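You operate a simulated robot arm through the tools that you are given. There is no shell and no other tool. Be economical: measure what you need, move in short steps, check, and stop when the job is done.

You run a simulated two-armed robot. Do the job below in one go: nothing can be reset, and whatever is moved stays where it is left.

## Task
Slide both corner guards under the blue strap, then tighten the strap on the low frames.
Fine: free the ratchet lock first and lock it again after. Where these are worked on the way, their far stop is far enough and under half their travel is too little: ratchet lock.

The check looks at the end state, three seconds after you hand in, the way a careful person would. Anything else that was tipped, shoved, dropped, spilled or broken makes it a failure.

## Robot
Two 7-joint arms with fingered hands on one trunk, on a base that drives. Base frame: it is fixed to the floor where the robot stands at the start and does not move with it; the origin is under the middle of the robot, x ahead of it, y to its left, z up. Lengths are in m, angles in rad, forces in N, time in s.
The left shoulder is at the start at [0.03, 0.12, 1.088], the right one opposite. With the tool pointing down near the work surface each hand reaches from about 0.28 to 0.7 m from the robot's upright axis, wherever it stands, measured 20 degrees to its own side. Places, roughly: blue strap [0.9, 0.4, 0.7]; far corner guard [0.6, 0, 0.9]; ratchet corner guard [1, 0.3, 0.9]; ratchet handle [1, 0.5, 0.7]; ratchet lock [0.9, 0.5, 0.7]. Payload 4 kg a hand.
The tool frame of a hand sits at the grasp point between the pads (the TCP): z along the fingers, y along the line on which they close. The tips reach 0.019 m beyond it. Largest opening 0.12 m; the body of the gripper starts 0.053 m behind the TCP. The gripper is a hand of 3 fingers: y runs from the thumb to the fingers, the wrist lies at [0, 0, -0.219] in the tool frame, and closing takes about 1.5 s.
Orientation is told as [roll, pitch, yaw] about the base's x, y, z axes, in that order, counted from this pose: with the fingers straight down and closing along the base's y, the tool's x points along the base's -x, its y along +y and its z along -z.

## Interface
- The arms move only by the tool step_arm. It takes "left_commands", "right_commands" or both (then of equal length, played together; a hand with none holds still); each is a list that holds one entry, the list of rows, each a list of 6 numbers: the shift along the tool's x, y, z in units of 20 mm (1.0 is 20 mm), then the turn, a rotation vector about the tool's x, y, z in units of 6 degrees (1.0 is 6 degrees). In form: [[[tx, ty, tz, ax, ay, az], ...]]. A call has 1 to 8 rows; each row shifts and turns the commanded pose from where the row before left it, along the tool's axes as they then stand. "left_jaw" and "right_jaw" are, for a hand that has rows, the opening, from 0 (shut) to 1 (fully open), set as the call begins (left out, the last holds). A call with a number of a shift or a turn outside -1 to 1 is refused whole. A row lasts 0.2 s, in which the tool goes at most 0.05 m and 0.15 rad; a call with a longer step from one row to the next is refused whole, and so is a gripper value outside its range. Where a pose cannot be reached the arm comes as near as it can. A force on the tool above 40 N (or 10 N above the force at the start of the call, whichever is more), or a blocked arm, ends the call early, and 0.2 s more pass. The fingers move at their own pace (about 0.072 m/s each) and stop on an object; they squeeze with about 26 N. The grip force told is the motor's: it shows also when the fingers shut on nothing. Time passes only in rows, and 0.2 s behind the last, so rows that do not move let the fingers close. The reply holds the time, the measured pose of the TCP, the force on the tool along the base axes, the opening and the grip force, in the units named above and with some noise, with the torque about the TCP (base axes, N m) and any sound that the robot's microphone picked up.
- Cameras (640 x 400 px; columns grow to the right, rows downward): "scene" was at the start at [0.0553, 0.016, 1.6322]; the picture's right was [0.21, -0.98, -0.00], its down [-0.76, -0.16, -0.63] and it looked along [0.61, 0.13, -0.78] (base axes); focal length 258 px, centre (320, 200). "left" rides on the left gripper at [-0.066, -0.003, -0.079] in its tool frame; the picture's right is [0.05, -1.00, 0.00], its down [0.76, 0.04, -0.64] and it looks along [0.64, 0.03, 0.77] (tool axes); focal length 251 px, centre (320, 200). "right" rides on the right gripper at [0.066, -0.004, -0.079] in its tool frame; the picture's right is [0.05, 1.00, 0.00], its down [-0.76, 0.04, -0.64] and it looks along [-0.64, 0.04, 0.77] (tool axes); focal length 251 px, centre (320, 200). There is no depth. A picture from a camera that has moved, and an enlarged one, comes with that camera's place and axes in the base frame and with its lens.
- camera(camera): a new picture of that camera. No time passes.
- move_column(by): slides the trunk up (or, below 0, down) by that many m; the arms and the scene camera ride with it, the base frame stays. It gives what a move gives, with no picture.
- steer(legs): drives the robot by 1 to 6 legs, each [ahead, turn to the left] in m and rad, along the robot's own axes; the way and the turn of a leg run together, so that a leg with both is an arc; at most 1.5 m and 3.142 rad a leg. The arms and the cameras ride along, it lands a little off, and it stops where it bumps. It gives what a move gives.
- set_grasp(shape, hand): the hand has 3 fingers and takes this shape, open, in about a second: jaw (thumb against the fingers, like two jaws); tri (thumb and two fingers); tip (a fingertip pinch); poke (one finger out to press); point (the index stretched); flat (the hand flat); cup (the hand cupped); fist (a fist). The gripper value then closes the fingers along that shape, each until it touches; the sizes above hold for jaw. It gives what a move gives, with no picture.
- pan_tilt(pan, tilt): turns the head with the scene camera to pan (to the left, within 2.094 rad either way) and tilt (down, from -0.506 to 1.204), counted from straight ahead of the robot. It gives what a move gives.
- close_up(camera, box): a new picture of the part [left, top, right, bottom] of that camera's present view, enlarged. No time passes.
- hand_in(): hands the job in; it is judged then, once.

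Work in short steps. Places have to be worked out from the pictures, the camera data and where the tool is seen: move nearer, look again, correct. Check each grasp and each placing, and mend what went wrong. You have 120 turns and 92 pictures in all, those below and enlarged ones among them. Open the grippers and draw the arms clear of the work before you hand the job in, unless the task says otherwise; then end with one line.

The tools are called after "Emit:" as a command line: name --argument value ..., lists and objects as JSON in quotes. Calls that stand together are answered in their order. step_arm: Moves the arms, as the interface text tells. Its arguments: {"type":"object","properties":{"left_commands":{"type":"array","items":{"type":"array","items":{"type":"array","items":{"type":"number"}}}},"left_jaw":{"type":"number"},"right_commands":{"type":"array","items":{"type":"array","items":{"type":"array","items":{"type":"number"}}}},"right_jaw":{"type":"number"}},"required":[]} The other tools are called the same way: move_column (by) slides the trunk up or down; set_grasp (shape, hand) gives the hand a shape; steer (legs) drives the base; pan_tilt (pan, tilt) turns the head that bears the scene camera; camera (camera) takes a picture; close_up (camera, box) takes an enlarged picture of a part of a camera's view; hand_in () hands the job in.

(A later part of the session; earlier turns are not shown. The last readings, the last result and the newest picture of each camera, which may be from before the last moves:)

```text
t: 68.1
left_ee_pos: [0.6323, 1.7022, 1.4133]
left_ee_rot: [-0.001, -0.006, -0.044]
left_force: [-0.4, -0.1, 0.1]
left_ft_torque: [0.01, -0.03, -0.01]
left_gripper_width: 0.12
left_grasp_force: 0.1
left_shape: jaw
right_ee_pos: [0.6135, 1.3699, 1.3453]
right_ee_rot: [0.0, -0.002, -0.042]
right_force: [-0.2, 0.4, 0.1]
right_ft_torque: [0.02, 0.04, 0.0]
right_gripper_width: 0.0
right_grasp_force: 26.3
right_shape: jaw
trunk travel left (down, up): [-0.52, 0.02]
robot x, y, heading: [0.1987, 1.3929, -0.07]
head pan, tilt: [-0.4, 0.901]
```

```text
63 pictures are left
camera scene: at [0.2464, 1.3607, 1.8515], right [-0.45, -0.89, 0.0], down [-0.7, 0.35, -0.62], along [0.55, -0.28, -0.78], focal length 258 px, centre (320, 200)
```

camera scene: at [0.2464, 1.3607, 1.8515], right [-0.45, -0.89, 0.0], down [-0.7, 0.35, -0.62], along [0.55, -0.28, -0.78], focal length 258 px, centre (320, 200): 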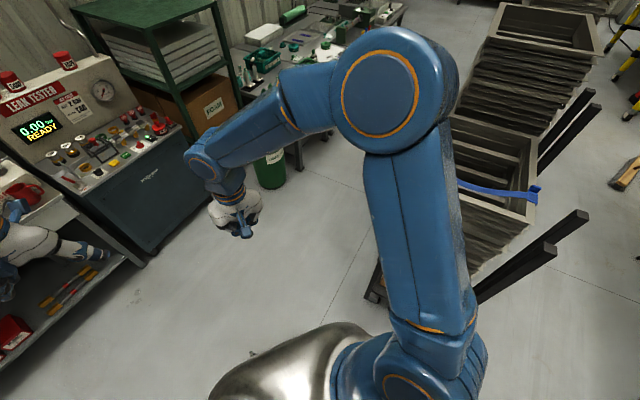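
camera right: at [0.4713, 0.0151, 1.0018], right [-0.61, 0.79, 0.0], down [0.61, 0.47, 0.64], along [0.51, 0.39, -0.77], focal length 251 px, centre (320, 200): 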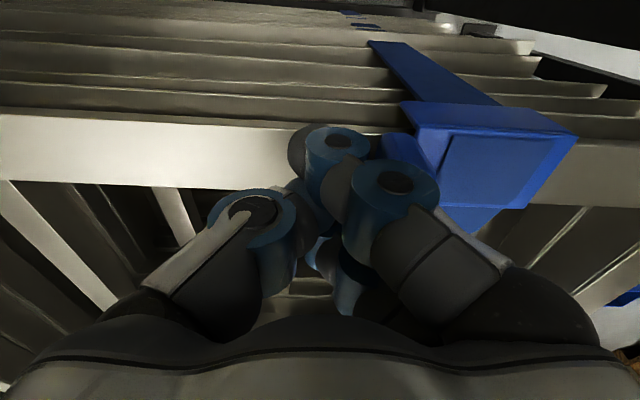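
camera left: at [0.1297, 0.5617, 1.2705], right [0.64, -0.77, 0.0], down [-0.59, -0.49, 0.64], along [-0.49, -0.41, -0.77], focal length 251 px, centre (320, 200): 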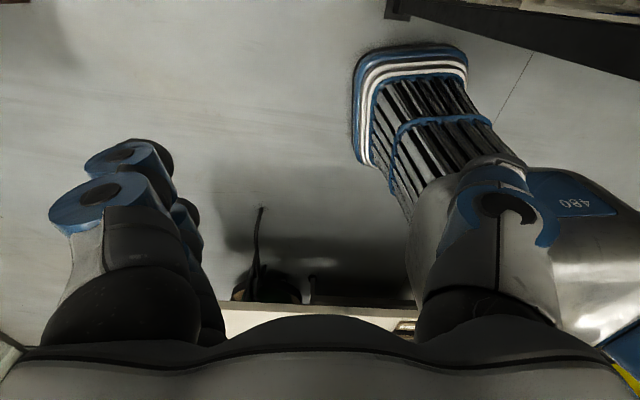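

Nearly there (stopped only at the end of the turn). Floor ahead is free; I go on toward the spot beyond the far-left stack corner.

Emit:
steer --legs '[[0.5, 0], [0, -0.35], [0, -0.35], [0.75, 0]]'

Emit:
steer --legs '[[0, -0.6]]'

Emit:
steer --legs '[[0, -0.6]]'

Emit:
pan_tilt --pan -0.2 --tilt 0.9

Emit:
camera --camera "scene"

```text
t: 73.3
left_ee_pos: [1.2394, 1.3198, 1.412]
left_ee_rot: [-0.001, -0.005, -0.733]
left_force: [0.8, 0.1, 0.6]
left_ft_torque: [-0.01, 0.07, 0.01]
left_gripper_width: 0.1201
left_grasp_force: 0.1
left_shape: jaw
right_ee_pos: [1.0131, 1.0751, 1.3457]
right_ee_rot: [-0.002, -0.002, -0.732]
right_force: [0.2, 0.7, 0.4]
right_ft_torque: [0.01, -0.02, -0.04]
right_gripper_width: 0.0001
right_grasp_force: 26.1
right_shape: jaw
trunk travel left (down, up): [-0.52, 0.02]
robot x, y, heading: [0.739, 1.3881, -0.781]
head pan, tilt: [-0.4, 0.901]
stopped in leg 3: the robot was blocked; the commanded pose is now the measured one
```

```text
t: 75.4
left_ee_pos: [1.1062, 1.0524, 1.4139]
left_ee_rot: [-0.002, -0.009, -1.343]
left_force: [0.8, 0.6, -0.6]
left_ft_torque: [-0.02, 0.01, -0.01]
left_gripper_width: 0.1197
left_grasp_force: 0.0
left_shape: jaw
right_ee_pos: [0.7806, 0.9795, 1.3448]
right_ee_rot: [-0.001, -0.006, -1.341]
right_force: [0.2, 0.6, 0.6]
right_ft_torque: [-0.06, -0.01, -0.01]
right_gripper_width: 0.0
right_grasp_force: 26.1
right_shape: jaw
trunk travel left (down, up): [-0.52, 0.02]
robot x, y, heading: [0.7735, 1.401, -1.384]
head pan, tilt: [-0.4, 0.901]
```

```text
t: 77.4
left_ee_pos: [0.845, 0.9206, 1.4119]
left_ee_rot: [0.001, -0.003, -1.942]
left_force: [-0.2, -0.6, 0.0]
left_ft_torque: [0.0, 0.02, 0.04]
left_gripper_width: 0.1199
left_grasp_force: 0.0
left_shape: jaw
right_ee_pos: [0.5359, 1.0457, 1.3448]
right_ee_rot: [0.004, -0.003, -1.941]
right_force: [0.2, 0.2, -0.9]
right_ft_torque: [0.01, 0.01, 0.01]
right_gripper_width: 0.0001
right_grasp_force: 25.9
right_shape: jaw
trunk travel left (down, up): [-0.52, 0.02]
robot x, y, heading: [0.8115, 1.3824, -1.993]
head pan, tilt: [-0.4, 0.901]
```

```text
t: 78.2
left_ee_pos: [0.8462, 0.9232, 1.4131]
left_ee_rot: [0.001, -0.005, -1.941]
left_force: [-1.4, -0.3, 0.7]
left_ft_torque: [-0.05, 0.01, 0.01]
left_gripper_width: 0.12
left_grasp_force: 0.0
left_shape: jaw
right_ee_pos: [0.5378, 1.0484, 1.3448]
right_ee_rot: [0.002, -0.003, -1.938]
right_force: [-0.2, -0.9, -0.8]
right_ft_torque: [-0.01, -0.01, 0.01]
right_gripper_width: 0.0
right_grasp_force: 25.9
right_shape: jaw
trunk travel left (down, up): [-0.52, 0.02]
robot x, y, heading: [0.8079, 1.3822, -1.994]
head pan, tilt: [-0.201, 0.901]
```

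```text
62 pictures are left
camera scene: at [0.7732, 1.3413, 1.8515], right [-0.81, 0.59, 0.0], down [0.46, 0.64, -0.62], along [-0.36, -0.5, -0.78], focal length 258 px, centre (320, 200)
```

scene: 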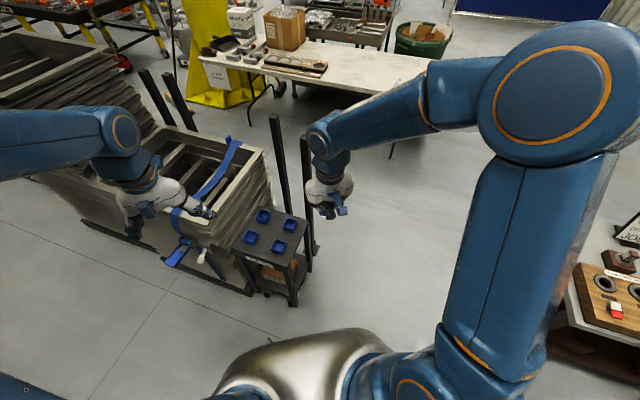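

The ratchet with a blue handle shows on the far face. I turn back, drive to ≈(1.3, 0.85), then turn to face the stack in small turns.

Emit:
steer --legs '[[0, 0.6]]'

Emit:
steer --legs '[[0, 0.57]]'

Emit:
steer --legs '[[0.72, 0]]'

Emit:
steer --legs '[[0, -0.57]]'

Emit:
steer --legs '[[0, -0.57]]'

Emit:
steer --legs '[[0, -0.5]]'

Emit:
pan_tilt --pan 0.0 --tilt 0.9

Emit:
camera --camera "scene"

```text
t: 80.2
left_ee_pos: [1.1029, 1.0195, 1.4123]
left_ee_rot: [-0.002, -0.004, -1.34]
left_force: [0.6, 0.1, 0.5]
left_ft_torque: [0.01, -0.02, -0.02]
left_gripper_width: 0.1198
left_grasp_force: 0.0
left_shape: jaw
right_ee_pos: [0.7774, 0.9471, 1.3451]
right_ee_rot: [-0.001, 0.0, -1.337]
right_force: [0.0, 0.1, 0.8]
right_ft_torque: [0.03, 0.04, 0.02]
right_gripper_width: 0.0
right_grasp_force: 26.3
right_shape: jaw
trunk travel left (down, up): [-0.52, 0.02]
robot x, y, heading: [0.7722, 1.3719, -1.394]
head pan, tilt: [-0.201, 0.901]
```

```text
t: 82.2
left_ee_pos: [1.2394, 1.2597, 1.4131]
left_ee_rot: [0.002, -0.003, -0.766]
left_force: [0.6, -0.5, 0.7]
left_ft_torque: [0.01, 0.04, 0.01]
left_gripper_width: 0.1202
left_grasp_force: 0.0
left_shape: jaw
right_ee_pos: [1.0039, 1.0218, 1.3444]
right_ee_rot: [0.003, -0.002, -0.763]
right_force: [0.3, 0.4, -0.9]
right_ft_torque: [0.01, -0.02, -0.01]
right_gripper_width: 0.0002
right_grasp_force: 25.6
right_shape: jaw
trunk travel left (down, up): [-0.52, 0.02]
robot x, y, heading: [0.7402, 1.3551, -0.831]
head pan, tilt: [-0.201, 0.901]
```

```text
t: 86.1
left_ee_pos: [1.7168, 0.7254, 1.4139]
left_ee_rot: [0.002, -0.004, -0.77]
left_force: [0.3, -0.4, 0.4]
left_ft_torque: [-0.01, 0.01, -0.02]
left_gripper_width: 0.12
left_grasp_force: 0.0
left_shape: jaw
right_ee_pos: [1.4825, 0.4894, 1.346]
right_ee_rot: [0.0, -0.004, -0.767]
right_force: [-0.5, -0.9, 0.5]
right_ft_torque: [0.02, -0.01, 0.03]
right_gripper_width: 0.0001
right_grasp_force: 26.1
right_shape: jaw
trunk travel left (down, up): [-0.52, 0.02]
robot x, y, heading: [1.2193, 0.8233, -0.84]
head pan, tilt: [-0.201, 0.901]
```

```text
t: 88.1
left_ee_pos: [1.5872, 0.4747, 1.4128]
left_ee_rot: [0.003, -0.005, -1.341]
left_force: [-0.6, -0.5, -0.4]
left_ft_torque: [-0.02, 0.03, -0.03]
left_gripper_width: 0.1197
left_grasp_force: 0.1
left_shape: jaw
right_ee_pos: [1.2626, 0.4045, 1.346]
right_ee_rot: [0.001, -0.004, -1.341]
right_force: [0.4, -0.1, 0.1]
right_ft_torque: [-0.03, 0.02, -0.04]
right_gripper_width: 0.0001
right_grasp_force: 25.4
right_shape: jaw
trunk travel left (down, up): [-0.52, 0.02]
robot x, y, heading: [1.2632, 0.8249, -1.419]
head pan, tilt: [-0.201, 0.901]
```

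```text
t: 90.1
left_ee_pos: [1.3409, 0.3513, 1.4132]
left_ee_rot: [0.002, -0.005, -1.914]
left_force: [0.7, 0.1, -0.6]
left_ft_torque: [0.0, -0.01, -0.02]
left_gripper_width: 0.1199
left_grasp_force: 0.1
left_shape: jaw
right_ee_pos: [1.0286, 0.4693, 1.3455]
right_ee_rot: [0.0, -0.002, -1.915]
right_force: [-0.6, -0.6, 0.2]
right_ft_torque: [0.03, -0.01, -0.03]
right_gripper_width: 0.0001
right_grasp_force: 26.1
right_shape: jaw
trunk travel left (down, up): [-0.52, 0.02]
robot x, y, heading: [1.293, 0.8108, -1.995]
head pan, tilt: [-0.201, 0.901]
```

```text
t: 91.9
left_ee_pos: [1.1159, 0.3852, 1.4132]
left_ee_rot: [0.002, -0.006, -2.412]
left_force: [0.2, -0.6, -1.3]
left_ft_torque: [-0.01, 0.01, 0.01]
left_gripper_width: 0.1204
left_grasp_force: 0.1
left_shape: jaw
right_ee_pos: [0.8972, 0.6369, 1.3452]
right_ee_rot: [0.003, -0.004, -2.412]
right_force: [0.2, -0.1, 0.5]
right_ft_torque: [-0.01, 0.0, 0.04]
right_gripper_width: 0.0
right_grasp_force: 26.0
right_shape: jaw
trunk travel left (down, up): [-0.52, 0.02]
robot x, y, heading: [1.3117, 0.7836, -2.495]
head pan, tilt: [-0.201, 0.901]
```

```text
t: 92.7
left_ee_pos: [1.1146, 0.3861, 1.4134]
left_ee_rot: [0.004, -0.006, -2.413]
left_force: [0.3, 0.6, 1.3]
left_ft_torque: [0.02, 0.01, -0.02]
left_gripper_width: 0.12
left_grasp_force: 0.0
left_shape: jaw
right_ee_pos: [0.8957, 0.6376, 1.3452]
right_ee_rot: [0.002, -0.003, -2.411]
right_force: [-1.2, 0.2, -0.3]
right_ft_torque: [-0.01, 0.01, 0.0]
right_gripper_width: 0.0
right_grasp_force: 25.8
right_shape: jaw
trunk travel left (down, up): [-0.52, 0.02]
robot x, y, heading: [1.3153, 0.7806, -2.487]
head pan, tilt: [0.0, 0.901]
```

```text
61 pictures are left
camera scene: at [1.2669, 0.7502, 1.8515], right [-0.61, 0.79, 0.0], down [0.62, 0.48, -0.62], along [-0.49, -0.38, -0.78], focal length 258 px, centre (320, 200)
```

scene: 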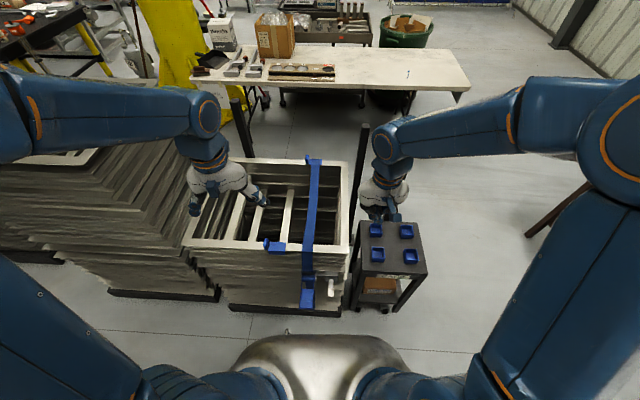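

Well placed, facing the far face. I enlarge the ratchet and guard.

Emit:
close_up --camera "scene" --box '[250, 220, 360, 320]'

Emit:
close_up --camera "scene" --box '[180, 140, 370, 260]'

```text
4.00 times, centred on (305, 270) of scene
camera zoom: at [1.2669, 0.7502, 1.8515], right [-0.61, 0.79, 0.0], down [0.62, 0.48, -0.62], along [-0.49, -0.38, -0.78], focal length 1034 px, centre (380, -80)
```

zoom: 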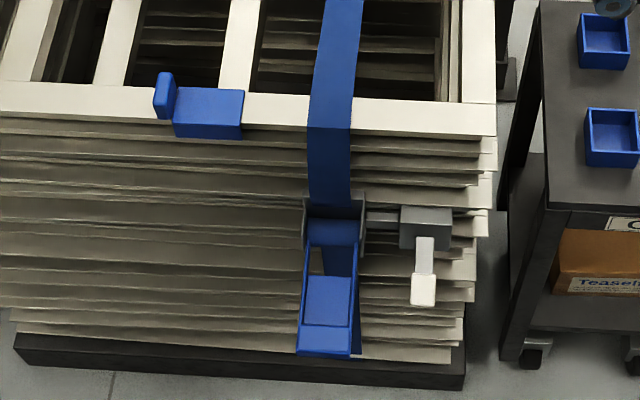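

```text
3.33 times, centred on (275, 200) of scene
camera zoom: at [1.2669, 0.7502, 1.8515], right [-0.61, 0.79, 0.0], down [0.62, 0.48, -0.62], along [-0.49, -0.38, -0.78], focal length 862 px, centre (470, 200)
```

zoom: 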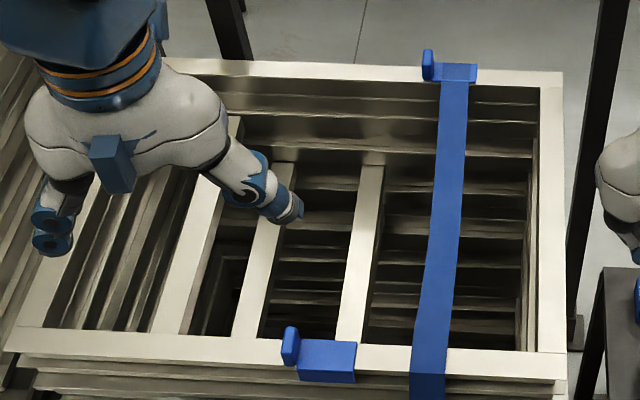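

The far guard is ~0.128 m from the strap, tab at ≈(0.99, 0.255). I lower the trunk, align the left hand and move it to the tab's outer side.

Emit:
move_column --by -0.22

Emit:
step_arm --left_commands '[[[0, 0, 0, 0, 0, 0.62], [0, 0, 0, 0, 0, 0.62], [-1, 0.9, 0, 0, 0, 0], [-1, 0.9, 0, 0, 0, 0], [-1, 0.9, 0, 0, 0, 0], [-1, 0.9, 0, 0, 0, 0], [-1, 0.9, 0, 0, 0, 0], [-1, 0.9, 0, 0, 0, 0]]]' --left_jaw 0

Emit:
step_arm --left_commands '[[[-1, 0, 0.9, 0, 0, 0], [-1, 0, 0.9, 0, 0, 0], [-0.85, 0, 0.9, 0, 0, 0], [0, 0, 0.9, 0, 0, 0], [0, 0, 0.9, 0, 0, 0], [0, 0, 0.9, 0, 0, 0]]]'

Emit:
camera --camera "left"

Emit:
close_up --camera "scene" --box '[180, 140, 370, 260]'

```text
t: 95.0
left_ee_pos: [1.117, 0.384, 1.194]
left_ee_rot: [0.0, -0.004, -2.412]
left_force: [0.8, -1.0, -0.3]
left_ft_torque: [-0.01, 0.01, 0.01]
left_gripper_width: 0.1202
left_grasp_force: 0.1
left_shape: jaw
right_ee_pos: [0.8975, 0.6365, 1.1268]
right_ee_rot: [0.001, -0.004, -2.412]
right_force: [0.8, -0.7, 0.1]
right_ft_torque: [0.0, 0.03, 0.0]
right_gripper_width: 0.0
right_grasp_force: 26.1
right_shape: jaw
trunk travel left (down, up): [-0.3, 0.24]
robot x, y, heading: [1.3163, 0.7862, -2.484]
head pan, tilt: [0.0, 0.901]
```

```text
t: 96.8
left_ee_pos: [1.0767, 0.2262, 1.1921]
left_ee_rot: [0.001, -0.003, -2.543]
left_force: [-0.1, 0.0, 0.8]
left_ft_torque: [0.02, 0.0, 0.03]
left_gripper_width: 0.0
left_grasp_force: 25.8
left_shape: jaw
right_ee_pos: [0.8974, 0.6357, 1.1244]
right_ee_rot: [0.002, -0.001, -2.413]
right_force: [-0.3, -0.9, 0.5]
right_ft_torque: [0.03, -0.02, 0.01]
right_gripper_width: 0.0
right_grasp_force: 25.7
right_shape: jaw
trunk travel left (down, up): [-0.3, 0.24]
robot x, y, heading: [1.3108, 0.7798, -2.487]
head pan, tilt: [0.0, 0.901]
```

```text
t: 98.2
left_ee_pos: [1.0301, 0.1944, 1.0842]
left_ee_rot: [0.001, -0.005, -2.544]
left_force: [-0.2, 0.6, -0.8]
left_ft_torque: [0.03, -0.01, 0.02]
left_gripper_width: 0.0
left_grasp_force: 26.2
left_shape: jaw
right_ee_pos: [0.8966, 0.635, 1.125]
right_ee_rot: [0.003, -0.001, -2.411]
right_force: [-0.3, 0.5, -0.3]
right_ft_torque: [0.0, 0.0, 0.0]
right_gripper_width: 0.0
right_grasp_force: 26.2
right_shape: jaw
trunk travel left (down, up): [-0.3, 0.24]
robot x, y, heading: [1.3135, 0.7771, -2.487]
head pan, tilt: [0.0, 0.901]
```

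```text
58 pictures are left
camera left: at [0.9724, 0.1607, 1.1652], right [-0.52, 0.86, 0.0], down [0.66, 0.4, 0.64], along [0.55, 0.33, -0.77], focal length 251 px, centre (320, 200)
```

left: 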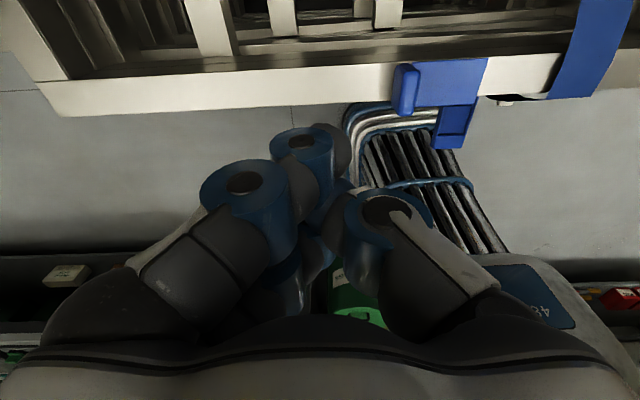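

```text
3.33 times, centred on (275, 200) of scene
camera zoom: at [1.2692, 0.7475, 1.6315], right [-0.61, 0.79, 0.0], down [0.62, 0.48, -0.62], along [-0.49, -0.38, -0.78], focal length 862 px, centre (470, 200)
```

zoom: 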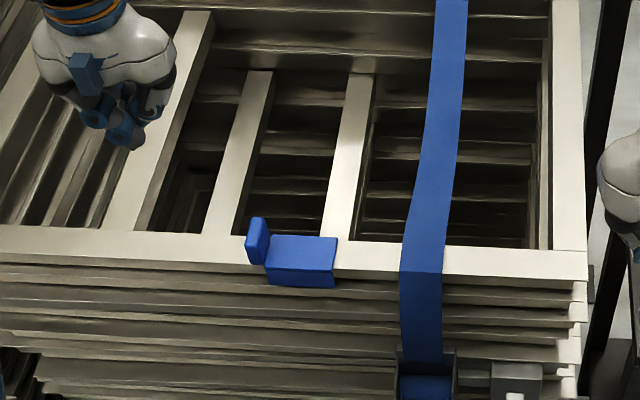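

The tab is where expected (≈(0.993, 0.269)). I shift 8 mm outward and lower to the same height as before.

Emit:
step_arm --left_commands '[[[0.4, 0, 1, 0, 0, 0], [0, 0, 1, 0, 0, 0], [0, 0, 1, 0, 0, 0], [0, 0, 1, 0, 0, 0], [0, 0, 1, 0, 0, 0], [0, 0, 1, 0, 0, 0], [0, 0, 1, 0, 0, 0], [0, 0, 0.9, 0, 0, 0]]]'

Emit:
camera --camera "left"

```text
t: 100.0
left_ee_pos: [1.0367, 0.1984, 0.9278]
left_ee_rot: [0.001, -0.007, -2.543]
left_force: [0.1, -0.4, -0.3]
left_ft_torque: [0.02, -0.01, 0.0]
left_gripper_width: 0.0
left_grasp_force: 25.7
left_shape: jaw
right_ee_pos: [0.8971, 0.636, 1.1251]
right_ee_rot: [0.003, -0.001, -2.411]
right_force: [-0.6, -0.3, 0.8]
right_ft_torque: [-0.02, -0.01, 0.02]
right_gripper_width: 0.0002
right_grasp_force: 26.2
right_shape: jaw
trunk travel left (down, up): [-0.3, 0.24]
robot x, y, heading: [1.3176, 0.7822, -2.492]
head pan, tilt: [0.0, 0.901]
```

```text
56 pictures are left
camera left: at [0.9788, 0.1651, 1.0069], right [-0.52, 0.86, 0.0], down [0.66, 0.4, 0.64], along [0.55, 0.33, -0.77], focal length 251 px, centre (320, 200)
```

left: 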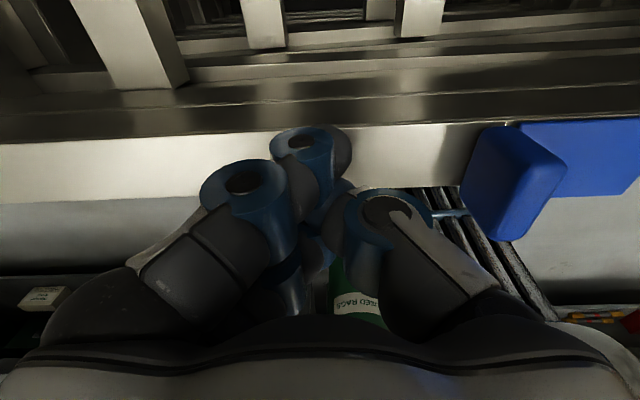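

Height and alignment are good; ~20 mm gap. I push toward the strap by 120 mm.

Emit:
step_arm --left_commands '[[[-0.2, -0.75, 0, 0, 0, 0], [0, -0.75, 0, 0, 0, 0], [0, -0.75, 0, 0, 0, 0], [0, -0.75, 0, 0, 0, 0], [0, -0.75, 0, 0, 0, 0], [0, -0.75, 0, 0, 0, 0], [0, -0.75, 0, 0, 0, 0], [0, -0.75, 0, 0, 0, 0]]]'

Emit:
camera --camera "left"

Emit:
close_up --camera "scene" --box '[220, 180, 360, 270]'

```text
t: 101.8
left_ee_pos: [0.9654, 0.2974, 0.928]
left_ee_rot: [0.0, -0.004, -2.542]
left_force: [-0.2, 0.5, 0.4]
left_ft_torque: [-0.01, -0.01, 0.02]
left_gripper_width: 0.0
left_grasp_force: 26.2
left_shape: jaw
right_ee_pos: [0.8962, 0.6361, 1.1253]
right_ee_rot: [0.002, -0.001, -2.412]
right_force: [0.5, 1.4, 0.3]
right_ft_torque: [0.0, -0.01, 0.01]
right_gripper_width: 0.0
right_grasp_force: 26.2
right_shape: jaw
trunk travel left (down, up): [-0.3, 0.24]
robot x, y, heading: [1.3151, 0.783, -2.491]
head pan, tilt: [0.0, 0.901]
```

```text
55 pictures are left
camera left: at [0.9072, 0.2631, 1.0071], right [-0.52, 0.86, 0.0], down [0.66, 0.4, 0.64], along [0.55, 0.33, -0.77], focal length 251 px, centre (320, 200)
```

left: 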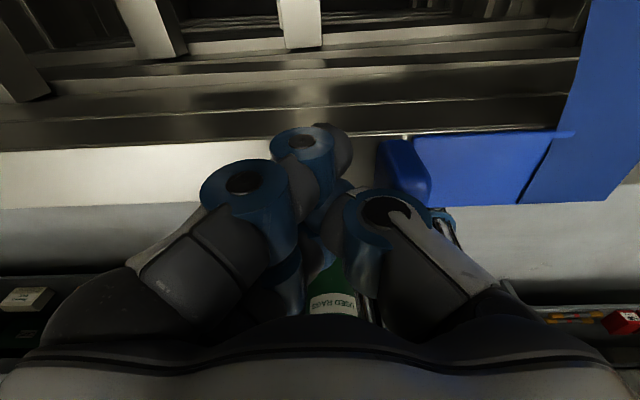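

```text
4.44 times, centred on (290, 225) of scene
camera zoom: at [1.269, 0.7485, 1.6315], right [-0.61, 0.79, 0.0], down [0.62, 0.48, -0.62], along [-0.49, -0.38, -0.78], focal length 1149 px, centre (453, 89)
```

zoom: 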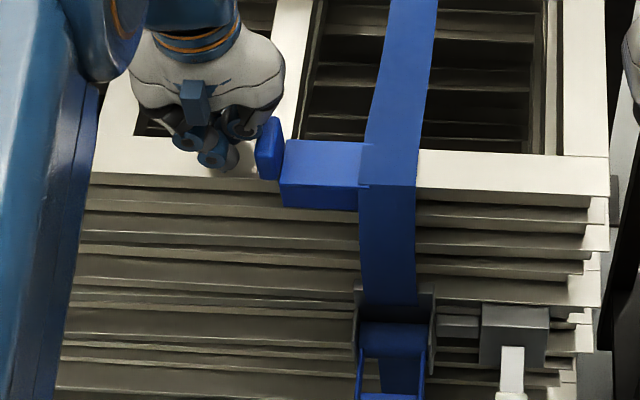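

It's sliding under the strap. About 42 mm more to centre; I push 35 then check.

Emit:
step_arm --left_commands '[[[0, -0.35, 0, 0, 0, 0], [0, -0.35, 0, 0, 0, 0], [0, -0.35, 0, 0, 0, 0], [0, -0.35, 0, 0, 0, 0], [0, -0.35, 0, 0, 0, 0], [0, 0, 0, 0, 0, 0]]]'

Emit:
close_up --camera "scene" --box '[220, 180, 360, 270]'

```text
t: 103.2
left_ee_pos: [0.9453, 0.3252, 0.9268]
left_ee_rot: [0.003, -0.006, -2.544]
left_force: [0.1, -1.0, 0.3]
left_ft_torque: [0.03, 0.02, -0.05]
left_gripper_width: 0.0001
left_grasp_force: 25.4
left_shape: jaw
right_ee_pos: [0.8972, 0.6348, 1.1252]
right_ee_rot: [0.001, -0.001, -2.411]
right_force: [0.0, 0.3, 0.3]
right_ft_torque: [-0.02, -0.01, 0.01]
right_gripper_width: 0.0
right_grasp_force: 26.2
right_shape: jaw
trunk travel left (down, up): [-0.3, 0.24]
robot x, y, heading: [1.3152, 0.7846, -2.49]
head pan, tilt: [0.0, 0.901]
```

```text
4.44 times, centred on (290, 225) of scene
camera zoom: at [1.2696, 0.7479, 1.6315], right [-0.61, 0.79, 0.0], down [0.62, 0.48, -0.62], along [-0.49, -0.38, -0.78], focal length 1149 px, centre (453, 89)
```

zoom: 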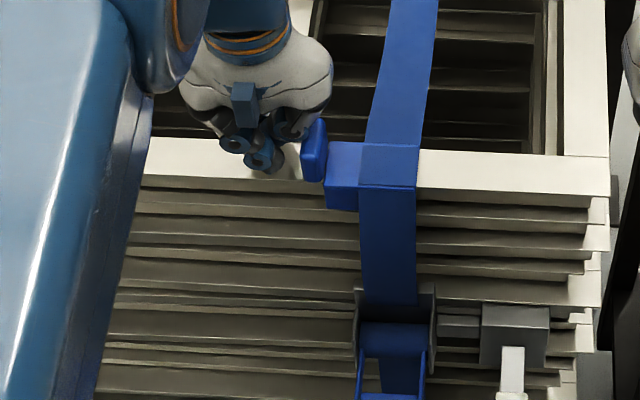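

About 13 mm more to centre.

Emit:
step_arm --left_commands '[[[0, -0.3, 0, 0, 0, 0], [0, -0.33, 0, 0, 0, 0], [0, 0, 0, 0, 0, 0]]]'

Emit:
close_up --camera "scene" --box '[220, 180, 360, 270]'

```text
t: 104.0
left_ee_pos: [0.9386, 0.3353, 0.9265]
left_ee_rot: [0.003, -0.006, -2.544]
left_force: [0.1, -0.5, 1.1]
left_ft_torque: [0.03, 0.03, -0.01]
left_gripper_width: 0.0
left_grasp_force: 26.1
left_shape: jaw
right_ee_pos: [0.8975, 0.637, 1.1271]
right_ee_rot: [0.001, -0.003, -2.412]
right_force: [-0.3, -0.1, 0.2]
right_ft_torque: [0.0, -0.02, -0.01]
right_gripper_width: 0.0002
right_grasp_force: 26.1
right_shape: jaw
trunk travel left (down, up): [-0.3, 0.24]
robot x, y, heading: [1.3131, 0.7838, -2.489]
head pan, tilt: [0.0, 0.901]
```

```text
4.44 times, centred on (290, 225) of scene
camera zoom: at [1.2695, 0.7479, 1.6315], right [-0.61, 0.79, 0.0], down [0.62, 0.48, -0.62], along [-0.49, -0.38, -0.78], focal length 1149 px, centre (453, 89)
```

zoom: 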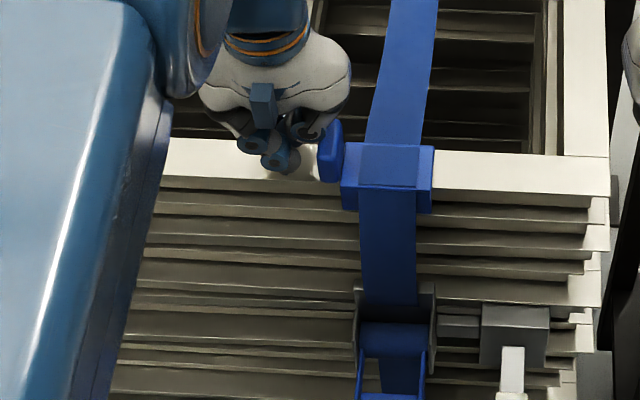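

Centred within ~1 mm. I withdraw the left hand (away from the tab, then up) and look closely at the lock and handle.

Emit:
step_arm --left_commands '[[[0, 0.8, 0, 0, 0, 0], [0, 0.8, 0, 0, 0, 0], [0, 0, -1, 0, 0, 0], [0, 0, -1, 0, 0, 0], [0, 0, -1, 0, 0, 0], [0, 0.5, -1, 0, 0, 0], [0, 1, -1, 0, 0, 0], [0, 1, -1, 0, 0, 0]]]'

Emit:
step_arm --left_commands '[[[0, 1, -1, 0, 0, 0], [0, 1, -1, 0, 0, 0], [0.5, 1, 0, 0, 0, 0], [0.5, 1, 0, 0, 0, 0]]]'

Emit:
close_up --camera "scene" --box '[280, 230, 370, 310]'

```text
t: 105.8
left_ee_pos: [0.9859, 0.2673, 1.0485]
left_ee_rot: [0.003, -0.006, -2.542]
left_force: [0.0, 0.4, 0.2]
left_ft_torque: [0.0, -0.01, 0.0]
left_gripper_width: 0.0001
left_grasp_force: 26.0
left_shape: jaw
right_ee_pos: [0.8972, 0.6357, 1.1258]
right_ee_rot: [0.001, -0.002, -2.412]
right_force: [0.4, -0.7, 0.2]
right_ft_torque: [-0.01, 0.0, 0.03]
right_gripper_width: 0.0
right_grasp_force: 25.9
right_shape: jaw
trunk travel left (down, up): [-0.3, 0.24]
robot x, y, heading: [1.3158, 0.7821, -2.486]
head pan, tilt: [0.0, 0.901]
```

```text
t: 106.8
left_ee_pos: [1.0472, 0.2127, 1.0867]
left_ee_rot: [0.002, -0.006, -2.544]
left_force: [0.3, -0.1, -0.6]
left_ft_torque: [0.02, 0.0, -0.01]
left_gripper_width: 0.0001
left_grasp_force: 26.1
left_shape: jaw
right_ee_pos: [0.8966, 0.6373, 1.1262]
right_ee_rot: [0.0, -0.002, -2.413]
right_force: [0.5, 0.1, 0.0]
right_ft_torque: [0.01, -0.02, 0.02]
right_gripper_width: 0.0003
right_grasp_force: 26.6
right_shape: jaw
trunk travel left (down, up): [-0.3, 0.24]
robot x, y, heading: [1.3118, 0.7843, -2.489]
head pan, tilt: [0.0, 0.901]
```

```text
5.00 times, centred on (325, 270) of scene
camera zoom: at [1.2702, 0.7478, 1.6315], right [-0.61, 0.79, 0.0], down [0.62, 0.48, -0.62], along [-0.49, -0.38, -0.78], focal length 1293 px, centre (295, -150)
```

zoom: 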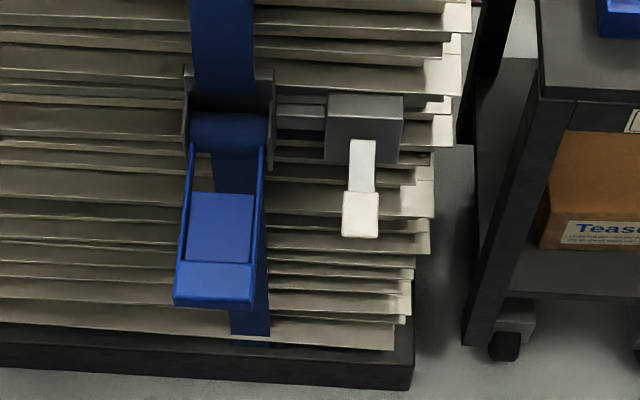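

I bring the right hand's camera closer to the lock, lowering it just outside the face.

Emit:
step_arm --right_commands '[[[0.5, 1, 0, 0, 0, 0.62], [0.5, 1, 0, 0, 0, 0.62], [0.5, 1, 0, 0, 0, 0], [0.5, 0.7, 1, 0, 0, 0], [0.5, 0, 1, 0, 0, 0], [0.5, 0, 1, 0, 0, 0], [0.5, 0, 1, 0, 0, 0], [0, 0, 1, 0, 0, 0]]]'

Emit:
step_arm --right_commands '[[[0, 0, 1, 0, 0, 0], [0, 0, 1, 0, 0, 0], [0, 0, 1, 0, 0, 0], [0, 0, 1, 0, 0, 0], [0, 0, 1, 0, 0, 0]]]' --right_jaw 1

Emit:
camera --camera "right"

```text
t: 108.6
left_ee_pos: [1.046, 0.2124, 1.0877]
left_ee_rot: [0.001, -0.004, -2.544]
left_force: [0.3, -0.3, 0.8]
left_ft_torque: [0.06, -0.03, -0.03]
left_gripper_width: 0.0
left_grasp_force: 25.5
left_shape: jaw
right_ee_pos: [0.9971, 0.6186, 1.0251]
right_ee_rot: [0.001, 0.0, -2.54]
right_force: [-0.1, -0.5, 0.1]
right_ft_torque: [0.01, -0.01, 0.04]
right_gripper_width: 0.0
right_grasp_force: 26.3
right_shape: jaw
trunk travel left (down, up): [-0.3, 0.24]
robot x, y, heading: [1.3147, 0.7826, -2.49]
head pan, tilt: [0.0, 0.901]
```

```text
t: 109.8
left_ee_pos: [1.0475, 0.2123, 1.087]
left_ee_rot: [0.002, -0.006, -2.542]
left_force: [0.6, -1.0, -0.5]
left_ft_torque: [0.03, 0.02, 0.01]
left_gripper_width: 0.0
left_grasp_force: 26.1
left_shape: jaw
right_ee_pos: [0.9985, 0.6175, 0.9248]
right_ee_rot: [0.002, -0.002, -2.541]
right_force: [-0.2, 0.7, -0.5]
right_ft_torque: [-0.02, 0.0, 0.0]
right_gripper_width: 0.1198
right_grasp_force: 0.0
right_shape: jaw
trunk travel left (down, up): [-0.3, 0.24]
robot x, y, heading: [1.3114, 0.7797, -2.489]
head pan, tilt: [0.0, 0.901]
```

```text
50 pictures are left
camera right: at [1.0517, 0.6575, 1.0024], right [0.61, -0.79, 0.0], down [-0.61, -0.46, 0.65], along [-0.51, -0.39, -0.76], focal length 251 px, centre (320, 200)
```

right: 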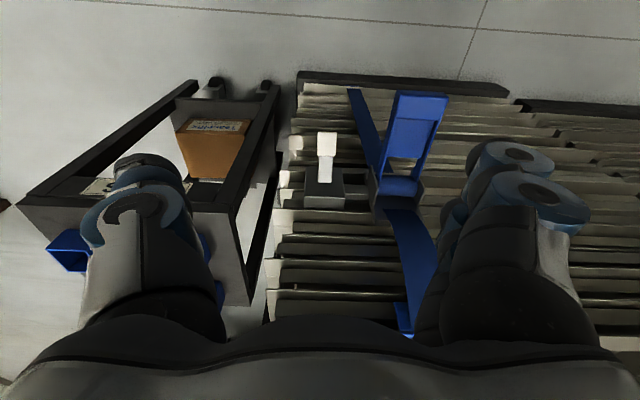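

Emit:
close_up --camera "right" --box '[270, 75, 470, 225]'

```text
2.67 times, centred on (370, 150) of right
camera zoom: at [1.0517, 0.6575, 1.0024], right [0.61, -0.79, 0.0], down [-0.61, -0.46, 0.65], along [-0.51, -0.39, -0.76], focal length 670 px, centre (187, 333)
```

zoom: 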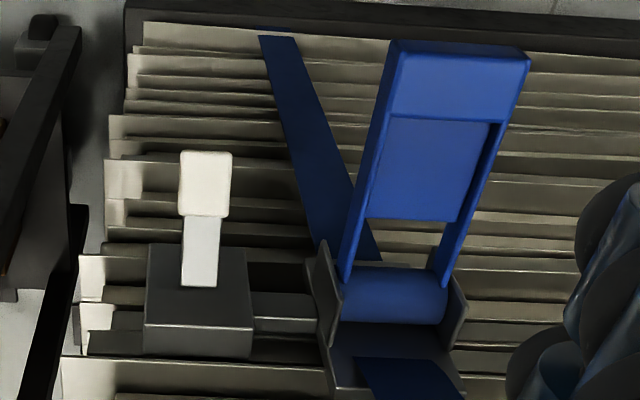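

The lock lever sticks out 42° down from its box; knob at ≈(0.913, 0.537, 0.651). I tilt the right hand 45° so the fingers point in and down, open half, and approach it so that the pads will close along the stack edge direction.

Emit:
step_arm --right_commands '[[[0, 0, 0, 0, -0.9375, 0], [0, 0, 0, 0, -0.9375, 0], [0, 0, 0, 0, -0.9375, 0], [0, 0, 0, 0, -0.9375, 0], [0, 0, 0, 0, -0.9375, 0], [0, 0, 0, 0, -0.9375, 0], [0, 0, 0, 0, -0.9375, 0], [0, 0, 0, 0, -0.9375, 0]]]' --right_jaw 0.5

Emit:
step_arm --right_commands '[[[0.69, 0.11, 0.9, 0, 0, 0], [0.69, 0.11, 0.9, 0, 0, 0], [0.69, 0.11, 0.9, 0, 0, 0], [0.69, 0.11, 0.9, 0, 0, 0], [0.69, 0.11, 0.9, 0, 0, 0], [0.69, 0.11, 0.9, 0, 0, 0], [0.69, 0.11, 0.9, 0, 0, 0], [0.69, 0.11, 0.9, 0, 0, 0]]]'

Emit:
camera --camera "right"

Emit:
camera --camera "scene"

```text
t: 111.5
left_ee_pos: [1.0571, 0.2045, 1.0849]
left_ee_rot: [0.003, 0.0, -2.522]
left_force: [-0.6, 0.1, -0.3]
left_ft_torque: [0.0, -0.01, 0.01]
left_gripper_width: 0.0
left_grasp_force: 26.6
left_shape: jaw
right_ee_pos: [0.9841, 0.6023, 0.9489]
right_ee_rot: [0.228, -0.704, -2.839]
right_force: [0.7, 0.0, 0.4]
right_ft_torque: [-0.01, -0.03, 0.0]
right_gripper_width: 0.0605
right_grasp_force: 0.1
right_shape: jaw
trunk travel left (down, up): [-0.3, 0.24]
robot x, y, heading: [1.3169, 0.7812, -2.497]
head pan, tilt: [0.0, 0.901]
stopped in row 8 (right hand): the arm was blocked; the commanded pose is now the measured one
```

```text
t: 113.3
left_ee_pos: [1.0541, 0.207, 1.0852]
left_ee_rot: [0.003, -0.002, -2.527]
left_force: [0.0, 0.7, -0.1]
left_ft_torque: [-0.01, 0.01, -0.03]
left_gripper_width: 0.0
left_grasp_force: 26.2
left_shape: jaw
right_ee_pos: [0.9955, 0.5532, 0.7744]
right_ee_rot: [0.228, -0.703, -2.834]
right_force: [-0.5, 0.2, -1.0]
right_ft_torque: [-0.04, 0.01, -0.02]
right_gripper_width: 0.0599
right_grasp_force: 0.2
right_shape: jaw
trunk travel left (down, up): [-0.3, 0.24]
robot x, y, heading: [1.3153, 0.7806, -2.494]
head pan, tilt: [0.0, 0.901]
```

```text
48 pictures are left
camera right: at [1.0841, 0.6034, 0.7877], right [0.47, -0.87, 0.14], down [-0.2, 0.05, 0.98], along [-0.86, -0.49, -0.15], focal length 251 px, centre (320, 200)
```

right: 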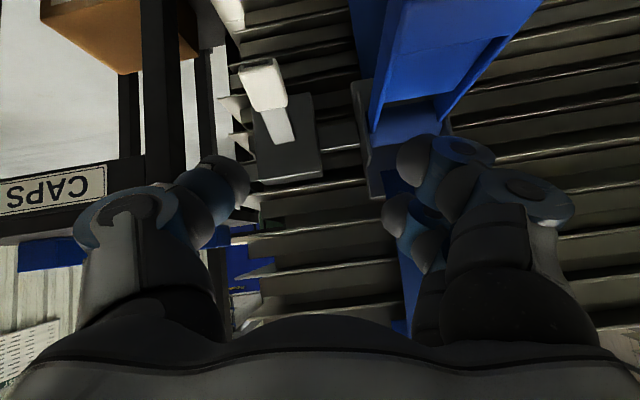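

```text
47 pictures are left
camera scene: at [1.2694, 0.7478, 1.6315], right [-0.61, 0.79, 0.0], down [0.62, 0.48, -0.62], along [-0.49, -0.38, -0.78], focal length 258 px, centre (320, 200)
```

scene: 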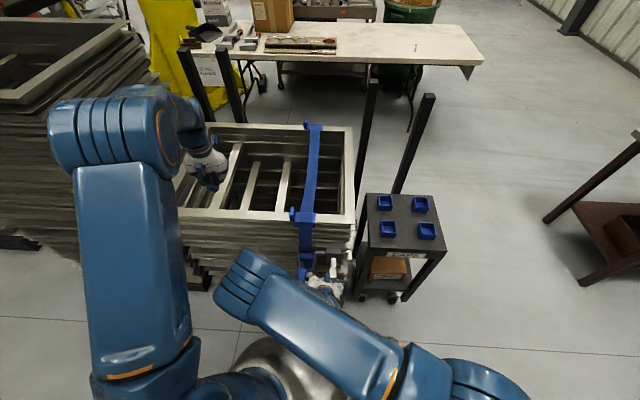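

The wrist got a bit of a skew (a blocked last row). I undo it with a -13° turn about the tool axis, and centre on the knob, then look.

Emit:
step_arm --right_commands '[[[0, -0.5, 0, 0, 0, -0.72], [0, -0.5, 0, 0, 0, -0.72], [0, -0.5, 0, 0, 0, -0.72], [0.3, -0.4, 0, 0, 0, 0], [0.3, 0, 0.6, 0, 0, 0], [0.3, 0, 0.8, 0, 0, 0], [0.28, 0, 0.8, 0, 0, 0], [0, 0, 0.8, 0, 0, 0]]]' --right_jaw 0.6

Emit:
camera --camera "right"

```text
t: 115.1
left_ee_pos: [1.0551, 0.2069, 1.0842]
left_ee_rot: [0.002, 0.001, -2.526]
left_force: [-0.3, 0.2, -0.7]
left_ft_torque: [-0.04, 0.02, -0.01]
left_gripper_width: 0.0
left_grasp_force: 25.8
left_shape: jaw
right_ee_pos: [0.9586, 0.5721, 0.7091]
right_ee_rot: [0.03, -0.732, -2.537]
right_force: [-0.1, -0.1, 0.0]
right_ft_torque: [0.02, 0.01, 0.0]
right_gripper_width: 0.0713
right_grasp_force: 0.0
right_shape: jaw
trunk travel left (down, up): [-0.3, 0.24]
robot x, y, heading: [1.3114, 0.7805, -2.493]
head pan, tilt: [0.0, 0.901]
```

```text
46 pictures are left
camera right: at [1.0384, 0.6341, 0.7225], right [0.62, -0.79, -0.01], down [-0.1, -0.1, 0.99], along [-0.78, -0.61, -0.14], focal length 251 px, centre (320, 200)
```

right: 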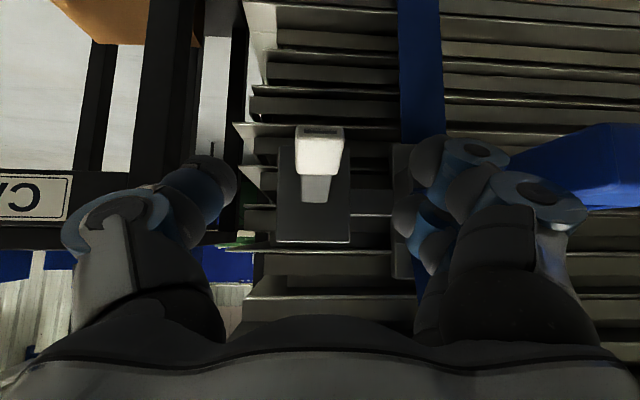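

Skew is gone and the knob is centred between the fingers. I narrow to ~45 mm and advance 70 mm onto the knob.

Emit:
step_arm --right_commands '[[[-0.1, 0, 0, 0, 0, 0], [-0.1, 0, 0, 0, 0, 0], [-0.1, 0, 0.6, 0, 0, 0], [-0.1, 0, 0.6, 0, 0, 0], [-0.1, 0, 0.6, 0, 0, 0], [0, 0, 0.6, 0, 0, 0], [0, 0, 0.6, 0, 0, 0], [0, 0, 0.5, 0, 0, 0]]]' --right_jaw 0.4

Emit:
camera --camera "right"

```text
t: 116.9
left_ee_pos: [1.0559, 0.2062, 1.0851]
left_ee_rot: [0.0, 0.0, -2.526]
left_force: [-0.3, -0.5, 0.0]
left_ft_torque: [0.0, 0.01, 0.03]
left_gripper_width: 0.0
left_grasp_force: 26.1
left_shape: jaw
right_ee_pos: [0.9141, 0.5396, 0.664]
right_ee_rot: [0.028, -0.731, -2.537]
right_force: [-0.3, 1.2, 0.4]
right_ft_torque: [-0.03, 0.02, -0.01]
right_gripper_width: 0.0485
right_grasp_force: 0.1
right_shape: jaw
trunk travel left (down, up): [-0.3, 0.24]
robot x, y, heading: [1.3133, 0.7801, -2.489]
head pan, tilt: [0.0, 0.901]
```

```text
45 pictures are left
camera right: at [0.9951, 0.602, 0.6769], right [0.62, -0.79, -0.01], down [-0.1, -0.1, 0.99], along [-0.78, -0.61, -0.14], focal length 251 px, centre (320, 200)
```

right: 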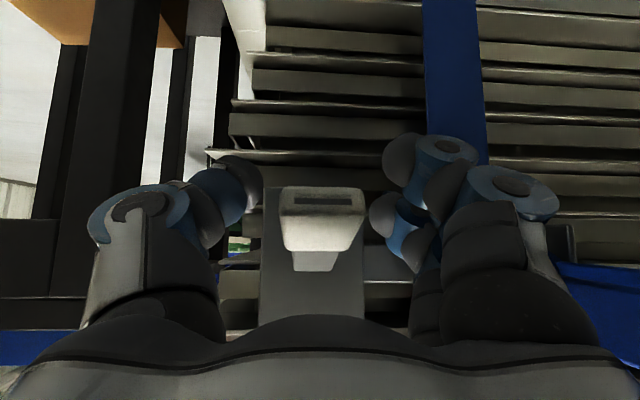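

The knob is between the pads. I close on it.

Emit:
step_arm --right_commands '[[[0, 0, 0.2, 0, 0, 0], [0, 0, 0, 0, 0, 0], [0, 0, 0, 0, 0, 0], [0, 0, 0, 0, 0, 0]]]' --right_jaw 0

Emit:
camera --camera "right"

```text
t: 117.9
left_ee_pos: [1.0555, 0.2067, 1.0839]
left_ee_rot: [0.001, 0.0, -2.525]
left_force: [0.0, 0.1, -0.2]
left_ft_torque: [0.0, 0.0, 0.04]
left_gripper_width: 0.0001
left_grasp_force: 26.4
left_shape: jaw
right_ee_pos: [0.9153, 0.5337, 0.662]
right_ee_rot: [0.032, -0.733, -2.535]
right_force: [13.3, -16.2, -0.7]
right_ft_torque: [0.25, 0.28, 0.16]
right_gripper_width: 0.0
right_grasp_force: 26.0
right_shape: jaw
trunk travel left (down, up): [-0.3, 0.24]
robot x, y, heading: [1.3168, 0.7829, -2.487]
head pan, tilt: [0.0, 0.901]
```

```text
44 pictures are left
camera right: at [0.9949, 0.5972, 0.6747], right [0.62, -0.78, -0.01], down [-0.1, -0.09, 0.99], along [-0.78, -0.61, -0.14], focal length 251 px, centre (320, 200)
```

right: 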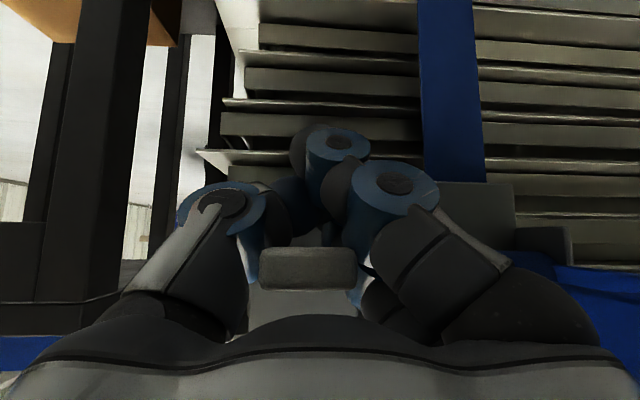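

The knob slipped upward out of the closing fingers (so the lever turns up freely); the fingers are now shut beneath it. I lift gently to swing it up.

Emit:
step_arm --right_commands '[[[-0.33, 0, -0.37, 0, 0, 0], [-0.33, 0, -0.37, 0, 0, 0], [-0.33, 0, -0.37, 0, 0, 0]]]'

Emit:
camera --camera "right"

```text
t: 118.7
left_ee_pos: [1.0537, 0.2048, 1.0827]
left_ee_rot: [0.001, 0.001, -2.526]
left_force: [0.0, 0.2, -0.3]
left_ft_torque: [0.01, -0.03, -0.01]
left_gripper_width: 0.0001
left_grasp_force: 26.6
left_shape: jaw
right_ee_pos: [0.9122, 0.5386, 0.6887]
right_ee_rot: [0.027, -0.726, -2.535]
right_force: [7.5, -22.3, -26.1]
right_ft_torque: [0.58, 0.16, -0.08]
right_gripper_width: 0.0
right_grasp_force: 26.4
right_shape: jaw
trunk travel left (down, up): [-0.3, 0.24]
robot x, y, heading: [1.3155, 0.7801, -2.49]
head pan, tilt: [0.0, 0.901]
```

```text
43 pictures are left
camera right: at [0.9931, 0.5995, 0.7017], right [0.62, -0.79, -0.01], down [-0.1, -0.1, 0.99], along [-0.78, -0.61, -0.14], focal length 251 px, centre (320, 200)
```

right: 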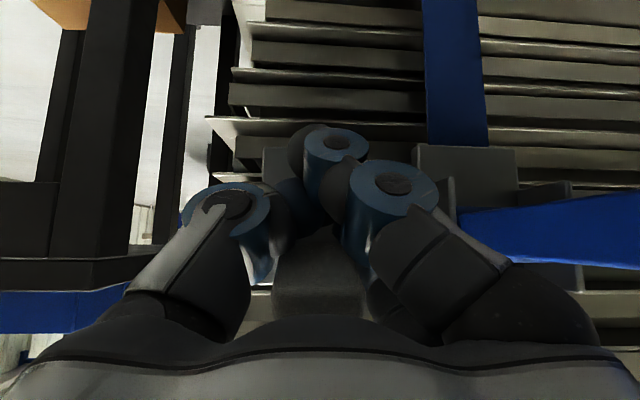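

Resistance has built up; I check the lever's angle from the head camera.

Emit:
close_up --camera "scene" --box '[280, 230, 380, 310]'

Emit:
close_up --camera "right" --box '[180, 120, 480, 340]'

```text
5.00 times, centred on (330, 270) of scene
camera zoom: at [1.2674, 0.7434, 1.631], right [-0.61, 0.79, 0.0], down [0.62, 0.48, -0.62], along [-0.49, -0.38, -0.79], focal length 1293 px, centre (270, -150)
```

zoom: 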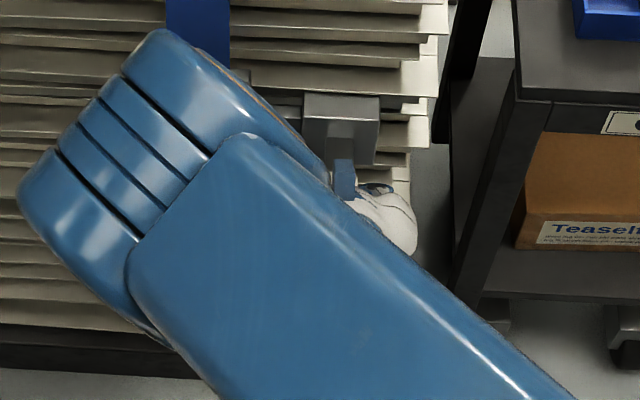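

```text
1.82 times, centred on (330, 230) of right
camera zoom: at [0.9931, 0.5995, 0.7017], right [0.62, -0.79, -0.01], down [-0.1, -0.1, 0.99], along [-0.78, -0.61, -0.14], focal length 457 px, centre (302, 146)
```

zoom: 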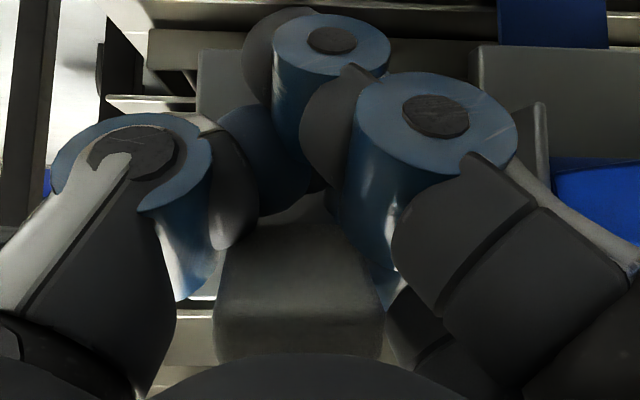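

The knob points outward/up inside the hand. I open the fingers and back out to see the lever's state.

Emit:
step_arm --right_commands '[[[0.15, 0, 0.15, 0, 0, 0], [0, 0, 0, 0, 0, 0], [0, 0, 0, 0, 0, 0], [0, 0, -0.8, 0, 0, 0], [0, 0, -0.8, 0, 0, 0], [0, 0, -0.8, 0, 0, 0], [0, 0, -0.8, 0, 0, 0]]]' --right_jaw 0.4

Emit:
camera --camera "right"

```text
t: 120.3
left_ee_pos: [1.0551, 0.2071, 1.0844]
left_ee_rot: [0.002, -0.001, -2.525]
left_force: [0.3, -0.2, -0.7]
left_ft_torque: [0.01, 0.0, -0.01]
left_gripper_width: 0.0
left_grasp_force: 26.0
left_shape: jaw
right_ee_pos: [0.9481, 0.565, 0.7336]
right_ee_rot: [0.029, -0.732, -2.538]
right_force: [1.0, -0.1, -0.4]
right_ft_torque: [-0.01, 0.0, -0.01]
right_gripper_width: 0.0476
right_grasp_force: 0.0
right_shape: jaw
trunk travel left (down, up): [-0.3, 0.24]
robot x, y, heading: [1.3136, 0.7811, -2.49]
head pan, tilt: [0.0, 0.901]
```

```text
40 pictures are left
camera right: at [1.028, 0.6272, 0.7481], right [0.62, -0.79, -0.01], down [-0.1, -0.1, 0.99], along [-0.78, -0.61, -0.14], focal length 251 px, centre (320, 200)
```

right: 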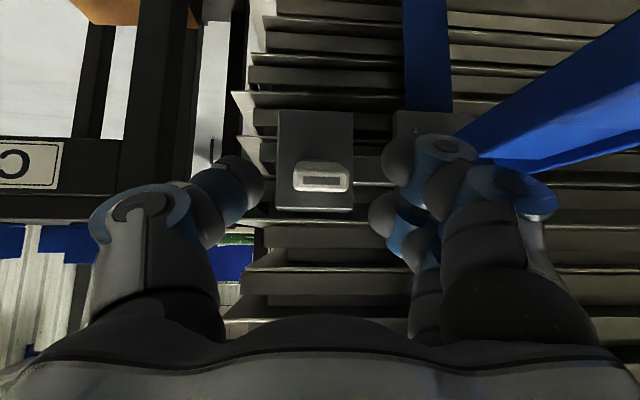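

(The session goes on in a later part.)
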